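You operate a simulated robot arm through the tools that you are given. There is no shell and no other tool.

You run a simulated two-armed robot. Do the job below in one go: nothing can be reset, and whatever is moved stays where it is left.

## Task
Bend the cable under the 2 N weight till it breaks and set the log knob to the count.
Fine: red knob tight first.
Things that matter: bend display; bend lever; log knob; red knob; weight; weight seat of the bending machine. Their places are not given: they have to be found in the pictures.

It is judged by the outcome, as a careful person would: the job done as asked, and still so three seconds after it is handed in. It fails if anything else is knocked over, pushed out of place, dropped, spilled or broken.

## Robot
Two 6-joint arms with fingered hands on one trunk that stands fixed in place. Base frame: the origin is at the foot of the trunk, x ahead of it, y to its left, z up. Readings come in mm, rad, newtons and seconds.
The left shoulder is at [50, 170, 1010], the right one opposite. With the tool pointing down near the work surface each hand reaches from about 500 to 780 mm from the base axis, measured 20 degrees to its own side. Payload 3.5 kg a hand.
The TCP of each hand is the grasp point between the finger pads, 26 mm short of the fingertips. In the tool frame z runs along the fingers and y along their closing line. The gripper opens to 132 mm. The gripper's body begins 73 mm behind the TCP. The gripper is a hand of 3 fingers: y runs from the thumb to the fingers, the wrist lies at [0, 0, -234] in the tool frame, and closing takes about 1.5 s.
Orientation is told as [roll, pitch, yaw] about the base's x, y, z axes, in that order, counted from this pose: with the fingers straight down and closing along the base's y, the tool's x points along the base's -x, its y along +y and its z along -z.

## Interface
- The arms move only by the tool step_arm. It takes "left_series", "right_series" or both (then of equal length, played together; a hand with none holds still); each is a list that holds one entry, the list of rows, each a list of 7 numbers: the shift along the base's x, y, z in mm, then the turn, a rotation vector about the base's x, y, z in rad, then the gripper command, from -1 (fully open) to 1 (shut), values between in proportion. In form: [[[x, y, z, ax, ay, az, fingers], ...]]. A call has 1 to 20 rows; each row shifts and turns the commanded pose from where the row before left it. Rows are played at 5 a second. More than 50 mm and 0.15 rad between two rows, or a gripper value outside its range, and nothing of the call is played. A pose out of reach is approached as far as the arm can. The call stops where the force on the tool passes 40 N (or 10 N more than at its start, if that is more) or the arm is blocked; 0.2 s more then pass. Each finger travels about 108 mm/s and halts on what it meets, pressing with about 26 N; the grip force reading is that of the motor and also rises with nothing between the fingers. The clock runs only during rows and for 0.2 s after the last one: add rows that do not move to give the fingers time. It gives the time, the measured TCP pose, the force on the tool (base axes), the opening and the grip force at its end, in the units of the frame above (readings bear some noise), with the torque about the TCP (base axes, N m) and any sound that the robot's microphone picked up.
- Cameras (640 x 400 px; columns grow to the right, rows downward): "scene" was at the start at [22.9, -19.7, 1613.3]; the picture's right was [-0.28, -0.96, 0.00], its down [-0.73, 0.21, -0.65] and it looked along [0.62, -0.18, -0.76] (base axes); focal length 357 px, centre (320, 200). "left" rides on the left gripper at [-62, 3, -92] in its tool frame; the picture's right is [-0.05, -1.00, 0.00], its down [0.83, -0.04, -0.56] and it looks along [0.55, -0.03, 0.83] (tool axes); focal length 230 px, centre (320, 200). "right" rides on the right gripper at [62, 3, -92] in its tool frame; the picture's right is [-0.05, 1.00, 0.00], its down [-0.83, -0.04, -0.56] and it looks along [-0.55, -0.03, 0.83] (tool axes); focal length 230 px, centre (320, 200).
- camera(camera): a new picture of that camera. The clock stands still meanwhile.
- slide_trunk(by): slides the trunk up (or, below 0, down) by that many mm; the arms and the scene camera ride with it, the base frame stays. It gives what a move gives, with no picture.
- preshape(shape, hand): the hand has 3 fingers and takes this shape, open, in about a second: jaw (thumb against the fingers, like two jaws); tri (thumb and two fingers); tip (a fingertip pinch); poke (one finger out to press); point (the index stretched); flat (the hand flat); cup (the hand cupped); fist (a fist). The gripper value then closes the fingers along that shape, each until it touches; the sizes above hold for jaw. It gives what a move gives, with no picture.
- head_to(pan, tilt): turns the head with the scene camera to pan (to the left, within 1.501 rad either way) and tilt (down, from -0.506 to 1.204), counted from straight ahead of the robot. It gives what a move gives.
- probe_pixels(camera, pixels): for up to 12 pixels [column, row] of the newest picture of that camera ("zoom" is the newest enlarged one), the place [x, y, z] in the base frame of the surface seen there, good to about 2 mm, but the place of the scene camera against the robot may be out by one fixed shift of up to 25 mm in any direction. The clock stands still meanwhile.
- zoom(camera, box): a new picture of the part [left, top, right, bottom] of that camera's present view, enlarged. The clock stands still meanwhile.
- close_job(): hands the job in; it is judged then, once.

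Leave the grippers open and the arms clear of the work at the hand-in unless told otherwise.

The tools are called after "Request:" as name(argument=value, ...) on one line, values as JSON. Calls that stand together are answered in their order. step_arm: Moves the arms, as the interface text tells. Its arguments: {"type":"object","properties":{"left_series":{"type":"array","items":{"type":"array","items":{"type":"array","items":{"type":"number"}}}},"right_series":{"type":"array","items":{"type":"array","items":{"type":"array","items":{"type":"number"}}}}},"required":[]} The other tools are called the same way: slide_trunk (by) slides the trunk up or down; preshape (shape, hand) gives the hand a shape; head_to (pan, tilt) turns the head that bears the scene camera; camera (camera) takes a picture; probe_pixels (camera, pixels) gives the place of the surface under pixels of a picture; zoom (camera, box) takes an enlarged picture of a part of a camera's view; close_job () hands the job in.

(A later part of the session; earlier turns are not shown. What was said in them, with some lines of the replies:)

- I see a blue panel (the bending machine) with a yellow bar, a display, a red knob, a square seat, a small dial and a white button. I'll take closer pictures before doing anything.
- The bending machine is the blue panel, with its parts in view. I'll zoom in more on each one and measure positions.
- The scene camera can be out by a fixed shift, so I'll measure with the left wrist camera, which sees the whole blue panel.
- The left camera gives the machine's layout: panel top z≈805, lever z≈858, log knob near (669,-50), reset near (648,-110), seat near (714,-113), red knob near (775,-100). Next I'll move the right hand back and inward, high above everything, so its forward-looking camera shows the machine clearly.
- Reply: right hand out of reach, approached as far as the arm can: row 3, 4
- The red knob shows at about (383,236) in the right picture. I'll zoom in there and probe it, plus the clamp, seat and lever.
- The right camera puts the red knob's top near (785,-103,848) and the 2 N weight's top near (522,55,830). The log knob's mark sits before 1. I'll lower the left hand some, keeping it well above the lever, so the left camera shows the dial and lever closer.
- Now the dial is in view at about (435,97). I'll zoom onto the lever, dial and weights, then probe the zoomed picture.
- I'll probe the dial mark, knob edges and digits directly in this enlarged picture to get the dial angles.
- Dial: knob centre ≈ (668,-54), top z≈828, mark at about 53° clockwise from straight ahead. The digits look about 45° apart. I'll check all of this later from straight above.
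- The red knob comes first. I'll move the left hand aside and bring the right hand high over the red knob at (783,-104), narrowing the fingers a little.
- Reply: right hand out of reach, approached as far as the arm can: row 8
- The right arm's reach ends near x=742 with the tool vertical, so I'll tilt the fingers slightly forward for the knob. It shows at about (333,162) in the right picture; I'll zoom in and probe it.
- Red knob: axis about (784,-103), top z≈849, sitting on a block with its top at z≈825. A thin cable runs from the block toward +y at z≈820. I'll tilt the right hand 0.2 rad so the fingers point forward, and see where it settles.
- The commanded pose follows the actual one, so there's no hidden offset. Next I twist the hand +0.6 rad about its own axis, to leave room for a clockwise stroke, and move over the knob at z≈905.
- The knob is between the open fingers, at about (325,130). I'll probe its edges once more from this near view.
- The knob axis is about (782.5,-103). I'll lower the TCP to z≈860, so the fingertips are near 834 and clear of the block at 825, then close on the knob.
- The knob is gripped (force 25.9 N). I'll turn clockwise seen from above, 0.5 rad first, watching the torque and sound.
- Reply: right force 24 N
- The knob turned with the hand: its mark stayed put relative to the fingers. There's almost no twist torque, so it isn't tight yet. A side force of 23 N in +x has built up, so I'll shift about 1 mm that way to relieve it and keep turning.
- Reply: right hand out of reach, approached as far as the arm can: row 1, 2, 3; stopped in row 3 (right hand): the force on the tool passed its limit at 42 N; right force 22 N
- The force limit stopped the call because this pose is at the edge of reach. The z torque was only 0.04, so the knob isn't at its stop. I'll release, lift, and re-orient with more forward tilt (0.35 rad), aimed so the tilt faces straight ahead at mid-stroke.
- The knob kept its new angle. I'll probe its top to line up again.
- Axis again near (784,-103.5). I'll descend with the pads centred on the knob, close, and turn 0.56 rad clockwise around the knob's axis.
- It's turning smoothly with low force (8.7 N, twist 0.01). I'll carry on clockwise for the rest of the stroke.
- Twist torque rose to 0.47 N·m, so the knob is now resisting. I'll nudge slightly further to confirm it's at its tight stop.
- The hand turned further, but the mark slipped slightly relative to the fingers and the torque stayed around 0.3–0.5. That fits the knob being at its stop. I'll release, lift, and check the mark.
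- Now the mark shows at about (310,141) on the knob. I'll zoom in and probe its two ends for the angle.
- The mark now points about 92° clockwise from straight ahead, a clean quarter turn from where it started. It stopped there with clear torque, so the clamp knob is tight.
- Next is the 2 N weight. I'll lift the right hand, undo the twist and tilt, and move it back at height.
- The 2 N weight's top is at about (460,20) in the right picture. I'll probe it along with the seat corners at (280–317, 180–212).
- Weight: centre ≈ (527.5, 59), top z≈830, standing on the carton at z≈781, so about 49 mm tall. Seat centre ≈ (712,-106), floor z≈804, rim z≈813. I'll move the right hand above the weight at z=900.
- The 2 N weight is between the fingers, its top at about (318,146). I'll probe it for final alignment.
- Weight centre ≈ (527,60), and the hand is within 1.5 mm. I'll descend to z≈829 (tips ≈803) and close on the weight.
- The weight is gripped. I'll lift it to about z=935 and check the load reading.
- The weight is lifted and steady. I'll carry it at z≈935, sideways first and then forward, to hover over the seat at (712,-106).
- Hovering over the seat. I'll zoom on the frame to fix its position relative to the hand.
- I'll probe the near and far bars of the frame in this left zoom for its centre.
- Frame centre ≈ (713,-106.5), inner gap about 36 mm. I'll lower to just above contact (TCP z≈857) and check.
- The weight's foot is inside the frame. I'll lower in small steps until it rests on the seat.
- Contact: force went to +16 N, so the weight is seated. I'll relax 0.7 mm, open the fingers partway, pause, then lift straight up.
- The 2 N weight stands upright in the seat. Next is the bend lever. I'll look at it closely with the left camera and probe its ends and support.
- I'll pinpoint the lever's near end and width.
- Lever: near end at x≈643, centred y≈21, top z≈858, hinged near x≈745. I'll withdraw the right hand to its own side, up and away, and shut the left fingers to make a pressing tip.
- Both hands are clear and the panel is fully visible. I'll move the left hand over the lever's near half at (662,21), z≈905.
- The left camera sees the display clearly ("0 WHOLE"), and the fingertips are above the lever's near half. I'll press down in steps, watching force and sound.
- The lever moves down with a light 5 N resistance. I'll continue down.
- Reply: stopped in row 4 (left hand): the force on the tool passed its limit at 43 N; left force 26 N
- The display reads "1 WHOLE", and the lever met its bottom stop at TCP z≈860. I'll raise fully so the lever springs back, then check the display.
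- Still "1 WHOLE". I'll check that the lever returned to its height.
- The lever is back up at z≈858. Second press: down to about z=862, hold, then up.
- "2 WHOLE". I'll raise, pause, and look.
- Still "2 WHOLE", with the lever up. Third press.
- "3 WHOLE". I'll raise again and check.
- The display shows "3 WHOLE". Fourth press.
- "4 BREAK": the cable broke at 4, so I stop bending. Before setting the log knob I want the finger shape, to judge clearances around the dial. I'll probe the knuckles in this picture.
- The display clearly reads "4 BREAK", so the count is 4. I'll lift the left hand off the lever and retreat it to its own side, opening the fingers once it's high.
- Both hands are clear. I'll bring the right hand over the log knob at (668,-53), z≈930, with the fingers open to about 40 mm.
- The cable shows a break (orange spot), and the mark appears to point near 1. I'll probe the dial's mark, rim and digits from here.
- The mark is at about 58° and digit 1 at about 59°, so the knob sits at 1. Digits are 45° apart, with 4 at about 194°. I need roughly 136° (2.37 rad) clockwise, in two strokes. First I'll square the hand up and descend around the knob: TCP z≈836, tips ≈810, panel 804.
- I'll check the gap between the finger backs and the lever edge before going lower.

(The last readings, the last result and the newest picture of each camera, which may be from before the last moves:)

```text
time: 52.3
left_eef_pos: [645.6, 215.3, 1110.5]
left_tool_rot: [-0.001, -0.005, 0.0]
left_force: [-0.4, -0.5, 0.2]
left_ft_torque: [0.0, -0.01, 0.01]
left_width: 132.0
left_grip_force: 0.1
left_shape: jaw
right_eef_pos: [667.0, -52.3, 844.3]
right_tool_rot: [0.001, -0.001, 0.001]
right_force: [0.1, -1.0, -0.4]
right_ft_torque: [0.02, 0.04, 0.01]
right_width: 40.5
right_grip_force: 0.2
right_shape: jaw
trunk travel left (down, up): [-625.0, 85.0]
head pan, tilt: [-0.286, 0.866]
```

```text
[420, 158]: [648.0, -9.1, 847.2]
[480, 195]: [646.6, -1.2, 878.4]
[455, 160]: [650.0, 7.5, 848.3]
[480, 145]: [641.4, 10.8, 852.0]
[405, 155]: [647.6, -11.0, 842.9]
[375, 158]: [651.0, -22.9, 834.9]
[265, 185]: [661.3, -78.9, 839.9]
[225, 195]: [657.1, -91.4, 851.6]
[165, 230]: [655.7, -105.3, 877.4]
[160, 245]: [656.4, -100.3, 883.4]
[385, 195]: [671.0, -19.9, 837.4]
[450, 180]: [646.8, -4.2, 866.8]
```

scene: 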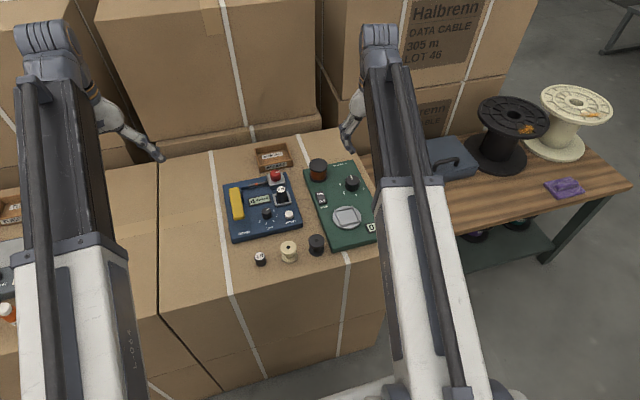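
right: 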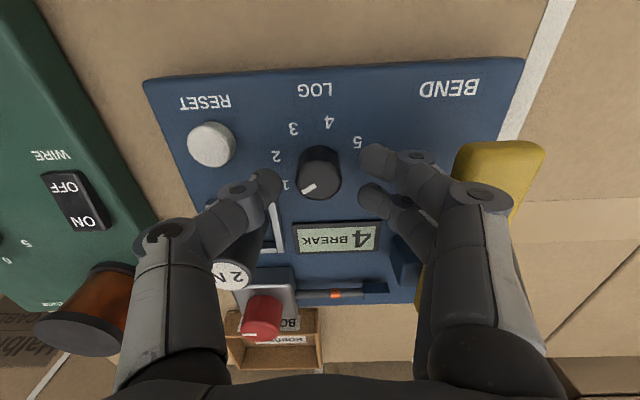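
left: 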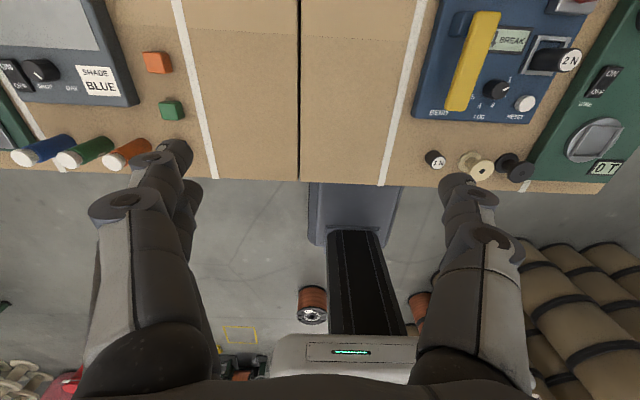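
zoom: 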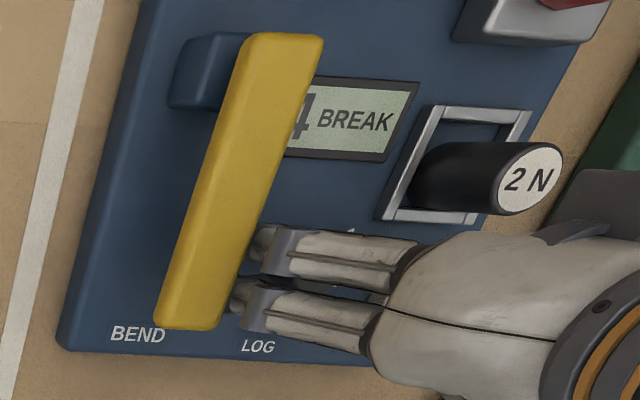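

The gap from finger backs to the lever edge is about 5 mm and grows on closing, which is fine. I'll lower 6 mm and close on the log knob.

Request:
step_arm(right_series=[[[0, 0, -6, 0, 0, 0, 0.39], [0, 0, 0, 0, 0, 0, 0.39], [0, 0, 0, 0, 0, 0, 0.6], [0, 0, 0, 0, 0, 0, 0.8], [0, 0, 0, 0, 0, 0, 1], [0, 0, 0, 0, 0, 0, 1], [0, 0, 0, 0, 0, 0, 1]]])

Request:
camera(camera="right")

```text
time: 53.9
left_eef_pos: [645.7, 215.1, 1111.1]
left_tool_rot: [-0.001, -0.003, 0.0]
left_force: [0.1, -0.6, 0.6]
left_ft_torque: [-0.02, 0.01, -0.01]
left_width: 131.8
left_grip_force: 0.0
left_shape: jaw
right_eef_pos: [667.1, -52.2, 839.7]
right_tool_rot: [0.001, 0.0, -0.001]
right_force: [-0.8, -3.4, -2.9]
right_ft_torque: [-0.06, -0.01, -0.03]
right_width: 14.5
right_grip_force: 26.3
right_shape: jaw
trunk travel left (down, up): [-625.0, 85.0]
head pan, tilt: [-0.286, 0.866]
```

```text
taken
```

right: 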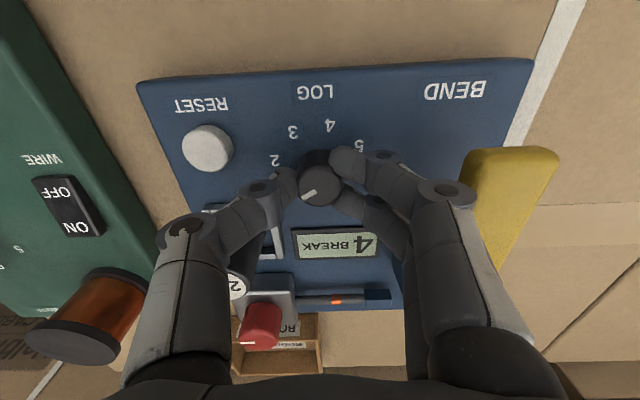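

The log knob is gripped. I'll turn 0.6 rad clockwise and check.

Request:
step_arm(right_series=[[[0, 0, 0, 0, 0, -0.12, 1], [0, 0, 0, 0, 0, -0.12, 1], [0, 0, 0, 0, 0, -0.12, 1], [0, 0, 0, 0, 0, -0.12, 1], [0, 0, 0, 0, 0, -0.12, 1], [0, 0, 0, 0, 0, 0, 1]]])

Request:
camera(camera="right")

```text
time: 55.3
left_eef_pos: [646.0, 215.4, 1109.2]
left_tool_rot: [0.0, -0.002, 0.0]
left_force: [0.2, -0.7, 0.7]
left_ft_torque: [0.01, -0.02, 0.02]
left_width: 132.0
left_grip_force: 0.1
left_shape: jaw
right_eef_pos: [667.7, -52.3, 839.9]
right_tool_rot: [0.0, -0.001, -0.602]
right_force: [2.4, -3.1, -4.1]
right_ft_torque: [-0.02, -0.05, -0.02]
right_width: 14.4
right_grip_force: 25.7
right_shape: jaw
trunk travel left (down, up): [-625.0, 85.0]
head pan, tilt: [-0.286, 0.866]
```

```text
taken
```

right: 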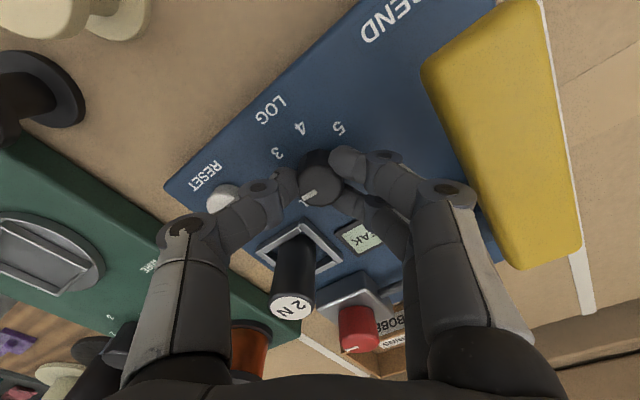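

The mark stays fixed to the hand, with no force issues. I'll carry on to -1.2 rad.

Request:
step_arm(right_series=[[[0, 0, 0, 0, 0, -0.12, 1], [0, 0, 0, 0, 0, -0.12, 1], [0, 0, 0, 0, 0, -0.12, 1], [0, 0, 0, 0, 0, -0.12, 1], [0, 0, 0, 0, 0, -0.12, 1], [0, 0, 0, 0, 0, 0, 1]]])

Request:
camera(camera="right")

```text
time: 56.7
left_eef_pos: [645.8, 214.8, 1108.7]
left_tool_rot: [-0.001, -0.004, -0.001]
left_force: [-0.9, -0.8, -0.7]
left_ft_torque: [0.0, 0.01, 0.02]
left_width: 131.8
left_grip_force: 0.1
left_shape: jaw
right_eef_pos: [667.2, -51.5, 840.5]
right_tool_rot: [-0.001, 0.0, -1.202]
right_force: [1.7, -2.2, -8.1]
right_ft_torque: [-0.03, -0.06, 0.02]
right_width: 14.5
right_grip_force: 27.0
right_shape: jaw
trunk travel left (down, up): [-625.0, 85.0]
head pan, tilt: [-0.286, 0.866]
```

```text
taken
```

right: 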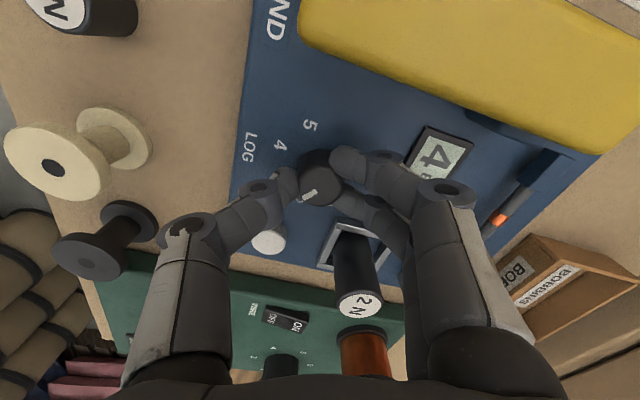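

The first stroke is done. I'll open a bit, lift clear of the knob, rotate the hand back, and measure the mark.

Request:
step_arm(right_series=[[[0, 0, 0, 0, 0, 0, 0.7], [0, 0, 0, 0, 0, 0, 0.39], [0, 0, 0, 0, 0, 0, 0.39], [0, 0, 15, 0, 0, 0, 0.39], [0, 0, 25, 0, 0, 0, 0.39], [0, 0, 25, 0, 0, 0.12, 0.39], [0, 0, 0, 0, 0, 0.12, 0.39], [0, 0, 0, 0, 0, 0.12, 0.39], [0, 0, 0, 0, 0, 0.12, 0.39], [0, 0, 0, 0, 0, 0.12, 0.39], [0, 0, 0, 0, 0, 0.12, 0.39], [0, 0, 0, 0, 0, 0.12, 0.39], [0, 0, 0, 0, 0, 0.12, 0.39], [0, 0, 0, 0, 0, 0.12, 0.39], [0, 0, 0, 0, 0, 0.12, 0.39], [0, 0, 0, 0, 0, 0, 0.39]]])

Request:
camera(camera="right")

Request:
zoom(camera="right", box=[240, 60, 400, 190])

```text
time: 60.1
left_eef_pos: [644.8, 216.1, 1109.6]
left_tool_rot: [-0.002, -0.005, 0.001]
left_force: [0.3, 0.1, 0.0]
left_ft_torque: [0.02, -0.02, -0.02]
left_width: 131.8
left_grip_force: 0.1
left_shape: jaw
right_eef_pos: [666.9, -52.1, 905.8]
right_tool_rot: [0.0, 0.002, 0.003]
right_force: [-0.1, 0.6, 0.2]
right_ft_torque: [0.0, -0.02, -0.01]
right_width: 40.1
right_grip_force: 0.1
right_shape: jaw
trunk travel left (down, up): [-625.0, 85.0]
head pan, tilt: [-0.286, 0.866]
```

```text
taken
```

right: 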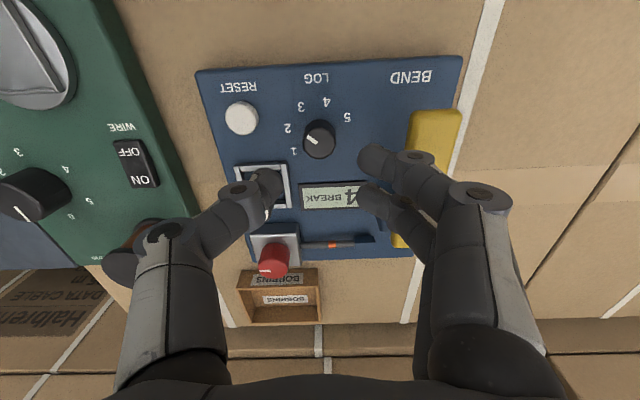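

```text
3.08 times, centred on (320, 125) of right
```

zoom: 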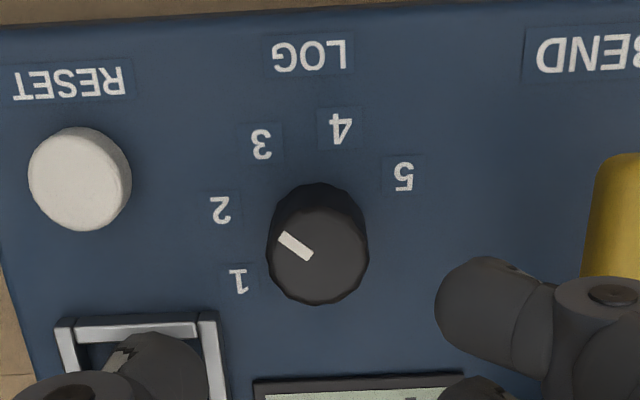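

The knob moved. I'll probe the mark again.

Request:
probe_pixels(camera="zoom", pixels=[[283, 236], [308, 253], [296, 245], [318, 255], [270, 245], [366, 247], [318, 215], [318, 302], [239, 281], [221, 210], [261, 143], [340, 129]])

```text
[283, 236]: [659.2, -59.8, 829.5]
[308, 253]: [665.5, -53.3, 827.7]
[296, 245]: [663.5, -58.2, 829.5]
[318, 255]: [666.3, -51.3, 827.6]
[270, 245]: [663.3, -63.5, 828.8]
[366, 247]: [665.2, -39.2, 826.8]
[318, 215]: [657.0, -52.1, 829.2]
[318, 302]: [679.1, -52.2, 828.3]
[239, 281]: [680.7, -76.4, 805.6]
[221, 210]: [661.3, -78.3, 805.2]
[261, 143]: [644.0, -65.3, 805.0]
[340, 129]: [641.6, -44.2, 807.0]
```

The mark is now at about 130° (between 2 and 3), and 4 is at about 194°, so about 1.12 rad more. I'll descend, grip, and turn.

Request:
step_arm(right_series=[[[0, 0, -24, 0, 0, 0, 0.39], [0, 0, -24, 0, 0, 0, 0.39], [0, 0, -18.5, 0, 0, 0, 0.39], [0, 0, 0, 0, 0, 0, 0.39], [0, 0, 0, 0, 0, 0, 0.6], [0, 0, 0, 0, 0, 0, 0.8], [0, 0, 0, 0, 0, 0, 1], [0, 0, 0, 0, 0, 0, 1], [0, 0, 0, 0, 0, 0, 1]]])

Request:
step_arm(right_series=[[[0, 0, 0, 0, 0, -0.112, 1], [0, 0, 0, 0, 0, -0.112, 1], [0, 0, 0, 0, 0, -0.112, 1], [0, 0, 0, 0, 0, -0.112, 1], [0, 0, 0, 0, 0, -0.112, 1], [0, 0, 0, 0, 0, -0.112, 1], [0, 0, 0, 0, 0, -0.112, 1], [0, 0, 0, 0, 0, -0.112, 1], [0, 0, 0, 0, 0, -0.112, 1], [0, 0, 0, 0, 0, -0.112, 1], [0, 0, 0, 0, 0, 0, 1]]])

Request:
camera(camera="right")

```text
time: 62.1
left_eef_pos: [646.9, 214.5, 1108.3]
left_tool_rot: [0.0, -0.004, 0.0]
left_force: [-0.3, -0.1, -0.2]
left_ft_torque: [-0.01, 0.02, 0.0]
left_width: 131.8
left_grip_force: 0.0
left_shape: jaw
right_eef_pos: [666.3, -53.3, 838.7]
right_tool_rot: [-0.001, 0.0, -0.002]
right_force: [-0.3, -1.2, -3.3]
right_ft_torque: [-0.01, 0.01, 0.0]
right_width: 15.2
right_grip_force: 25.9
right_shape: jaw
trunk travel left (down, up): [-625.0, 85.0]
head pan, tilt: [-0.286, 0.866]
```

```text
time: 64.5
left_eef_pos: [645.5, 215.8, 1110.0]
left_tool_rot: [-0.001, -0.005, 0.001]
left_force: [-1.0, 0.7, -0.2]
left_ft_torque: [-0.02, 0.01, 0.01]
left_width: 131.9
left_grip_force: 0.0
left_shape: jaw
right_eef_pos: [666.1, -52.1, 838.5]
right_tool_rot: [-0.001, -0.002, -1.119]
right_force: [-0.9, 1.0, -2.4]
right_ft_torque: [-0.02, -0.03, -0.01]
right_width: 15.1
right_grip_force: 25.9
right_shape: jaw
trunk travel left (down, up): [-625.0, 85.0]
head pan, tilt: [-0.286, 0.866]
```

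```text
taken
```

right: 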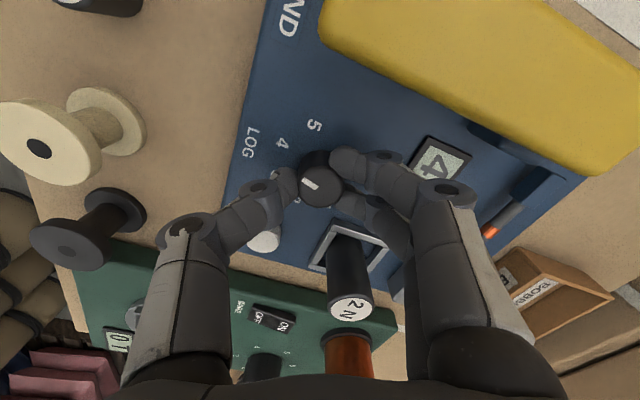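

In this view the mark points toward the 4. I'll release, lift, rotate back and verify.

Request:
step_arm(right_series=[[[0, 0, 0, 0, 0, 0, 0.7], [0, 0, 0, 0, 0, 0, 0.39], [0, 0, 0, 0, 0, 0, 0.39], [0, 0, 15, 0, 0, 0, 0.39], [0, 0, 25, 0, 0, 0, 0.39], [0, 0, 25, 0, 0, 0.112, 0.39], [0, 0, 0, 0, 0, 0.112, 0.39], [0, 0, 0, 0, 0, 0.112, 0.39], [0, 0, 0, 0, 0, 0.112, 0.39], [0, 0, 0, 0, 0, 0.112, 0.39], [0, 0, 0, 0, 0, 0.112, 0.39], [0, 0, 0, 0, 0, 0.112, 0.39], [0, 0, 0, 0, 0, 0.112, 0.39], [0, 0, 0, 0, 0, 0.112, 0.39], [0, 0, 0, 0, 0, 0.112, 0.39], [0, 0, 0, 0, 0, 0, 0.39]]])

Request:
camera(camera="right")

Request:
zoom(camera="right", box=[240, 60, 400, 190])

```text
time: 67.9
left_eef_pos: [645.1, 215.7, 1109.9]
left_tool_rot: [-0.001, -0.005, 0.0]
left_force: [0.8, -0.7, -0.2]
left_ft_torque: [0.02, 0.01, 0.0]
left_width: 131.9
left_grip_force: 0.2
left_shape: jaw
right_eef_pos: [665.3, -52.0, 903.5]
right_tool_rot: [0.0, -0.001, 0.002]
right_force: [0.3, 0.0, -0.7]
right_ft_torque: [-0.01, 0.02, -0.01]
right_width: 39.9
right_grip_force: 0.1
right_shape: jaw
trunk travel left (down, up): [-625.0, 85.0]
head pan, tilt: [-0.286, 0.866]
```

```text
taken
```

right: 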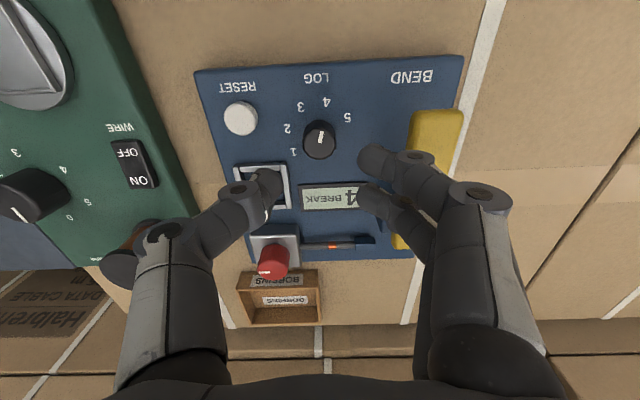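

```text
3.08 times, centred on (320, 125) of right
```

zoom: 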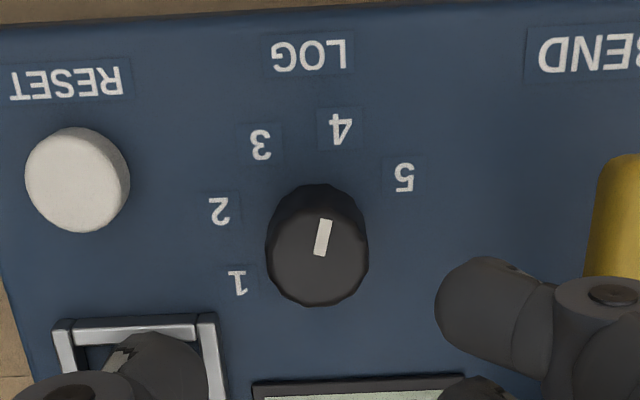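

The mark points toward 4. I'll probe it for the exact angle.

Request:
probe_pixels(camera="zoom", pixels=[[326, 222], [320, 252], [323, 237], [318, 256], [268, 245], [367, 250], [318, 302], [237, 282], [220, 210], [260, 143], [340, 129], [404, 177]])

```text
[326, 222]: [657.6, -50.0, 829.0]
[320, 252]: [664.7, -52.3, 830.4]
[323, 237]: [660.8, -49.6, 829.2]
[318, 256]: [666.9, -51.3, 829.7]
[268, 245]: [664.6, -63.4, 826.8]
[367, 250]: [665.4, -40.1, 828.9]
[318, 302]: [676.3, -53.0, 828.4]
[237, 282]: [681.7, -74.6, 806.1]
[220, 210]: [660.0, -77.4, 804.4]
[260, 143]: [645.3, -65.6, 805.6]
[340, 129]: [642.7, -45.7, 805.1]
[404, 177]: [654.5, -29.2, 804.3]
```

The mark measures about 191–198° and digit 4 about 194°, so the log knob is on 4. I'll withdraw the right hand upward and to its side, opening the fingers once clear.

Request:
step_arm(right_series=[[[0, 0, 35, 0, 0, 0, 0.39], [0, 0, 40, 0, 0, 0, 0.39], [-4, -37, 20, 0, 0, 0, 0.39], [-4, -37, 15, 0, 0, 0, 0.39], [-4, -37, 15, 0, 0, 0, 0.39], [-4, -37, 10, 0, 0, 0, 0.39], [-4, -37, 5, 0, 0, 0, 0.2], [-4, -37, 0, 0, 0, 0, -0.2], [-4, -38, 0, 0, 0, 0, -0.6], [0, 0, 0, 0, 0, 0, -1], [0, 0, 0, 0, 0, 0, -1], [0, 0, 0, 0, 0, 0, -1]]])

Request:
camera(camera="scene")

Request:
zoom(camera="scene", box=[215, 140, 395, 270])

Request:
camera(camera="right")

Request:
zoom(camera="scene", box=[240, 190, 310, 234])

```text
time: 70.5
left_eef_pos: [644.3, 214.5, 1110.5]
left_tool_rot: [-0.001, -0.004, -0.001]
left_force: [0.2, -0.1, 0.5]
left_ft_torque: [0.0, 0.01, 0.03]
left_width: 131.9
left_grip_force: 0.1
left_shape: jaw
right_eef_pos: [637.2, -312.0, 1043.7]
right_tool_rot: [0.001, 0.0, 0.0]
right_force: [1.1, -0.4, 0.9]
right_ft_torque: [0.0, 0.01, -0.03]
right_width: 131.5
right_grip_force: 0.1
right_shape: jaw
trunk travel left (down, up): [-625.0, 85.0]
head pan, tilt: [-0.286, 0.866]
```

```text
taken
```

scene: 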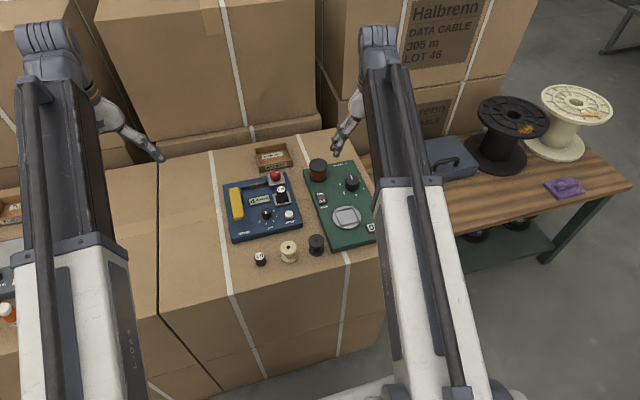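

```text
3.08 times, centred on (305, 205) of scene
```

zoom: 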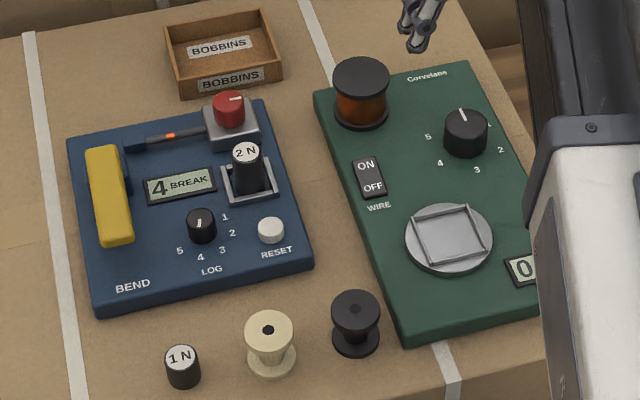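

```text
taken
```

right: 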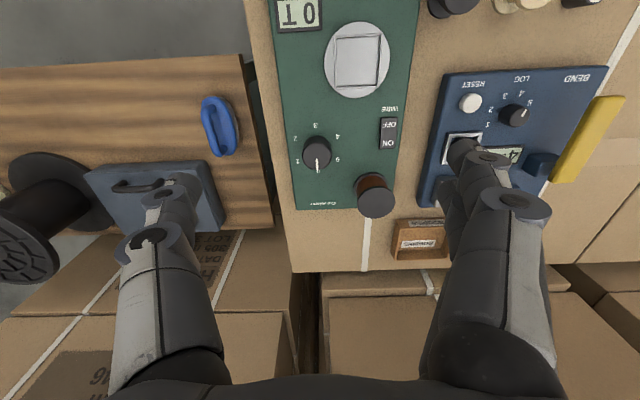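

```text
9.09 times, centred on (275, 212) of scene
```

zoom: 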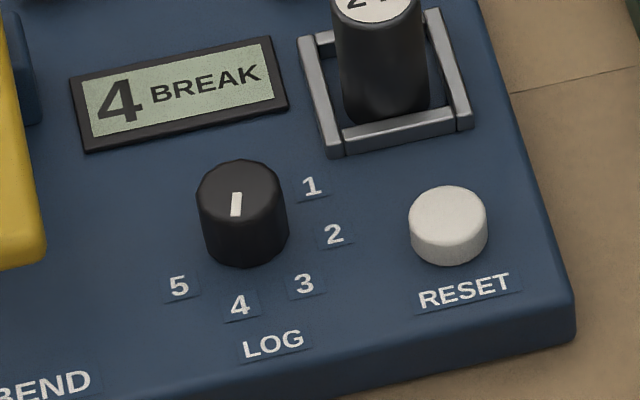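

Final check: the display reads "4 BREAK" and the 2 N weight stands upright in the seat. The red knob is at its tight stop, the lever is up, and the log knob mark is at about 196° against about 194° for digit 4. Nothing else has moved, both hands are open and clear, so I'm handing in.

Request:
close_job()

```text
The job is handed in.
```

The cable broke on the fourth bend under the 2 N weight, and the log knob is set to 4. The job is handed in; no verdict came back.

- **Red knob:** I tightened it first. It turned a quarter turn clockwise and stopped firmly, which I took as tight because the knob has no marking for it.
- **Weight:** The 2 N weight was put in the seat before the first bend and still stands upright there.
- **Bending:** I pressed the lever four times and checked the display after each press. It read "WHOLE" for the first three and "4 BREAK" on the fourth, and the cable shows a visible break.
- **Log knob:** It was pointing at 1 at the start. Its mark now sits within about 3° of the 4, and the digits are about 45° apart.

Nothing else was moved, and both hands are open and clear of the work.
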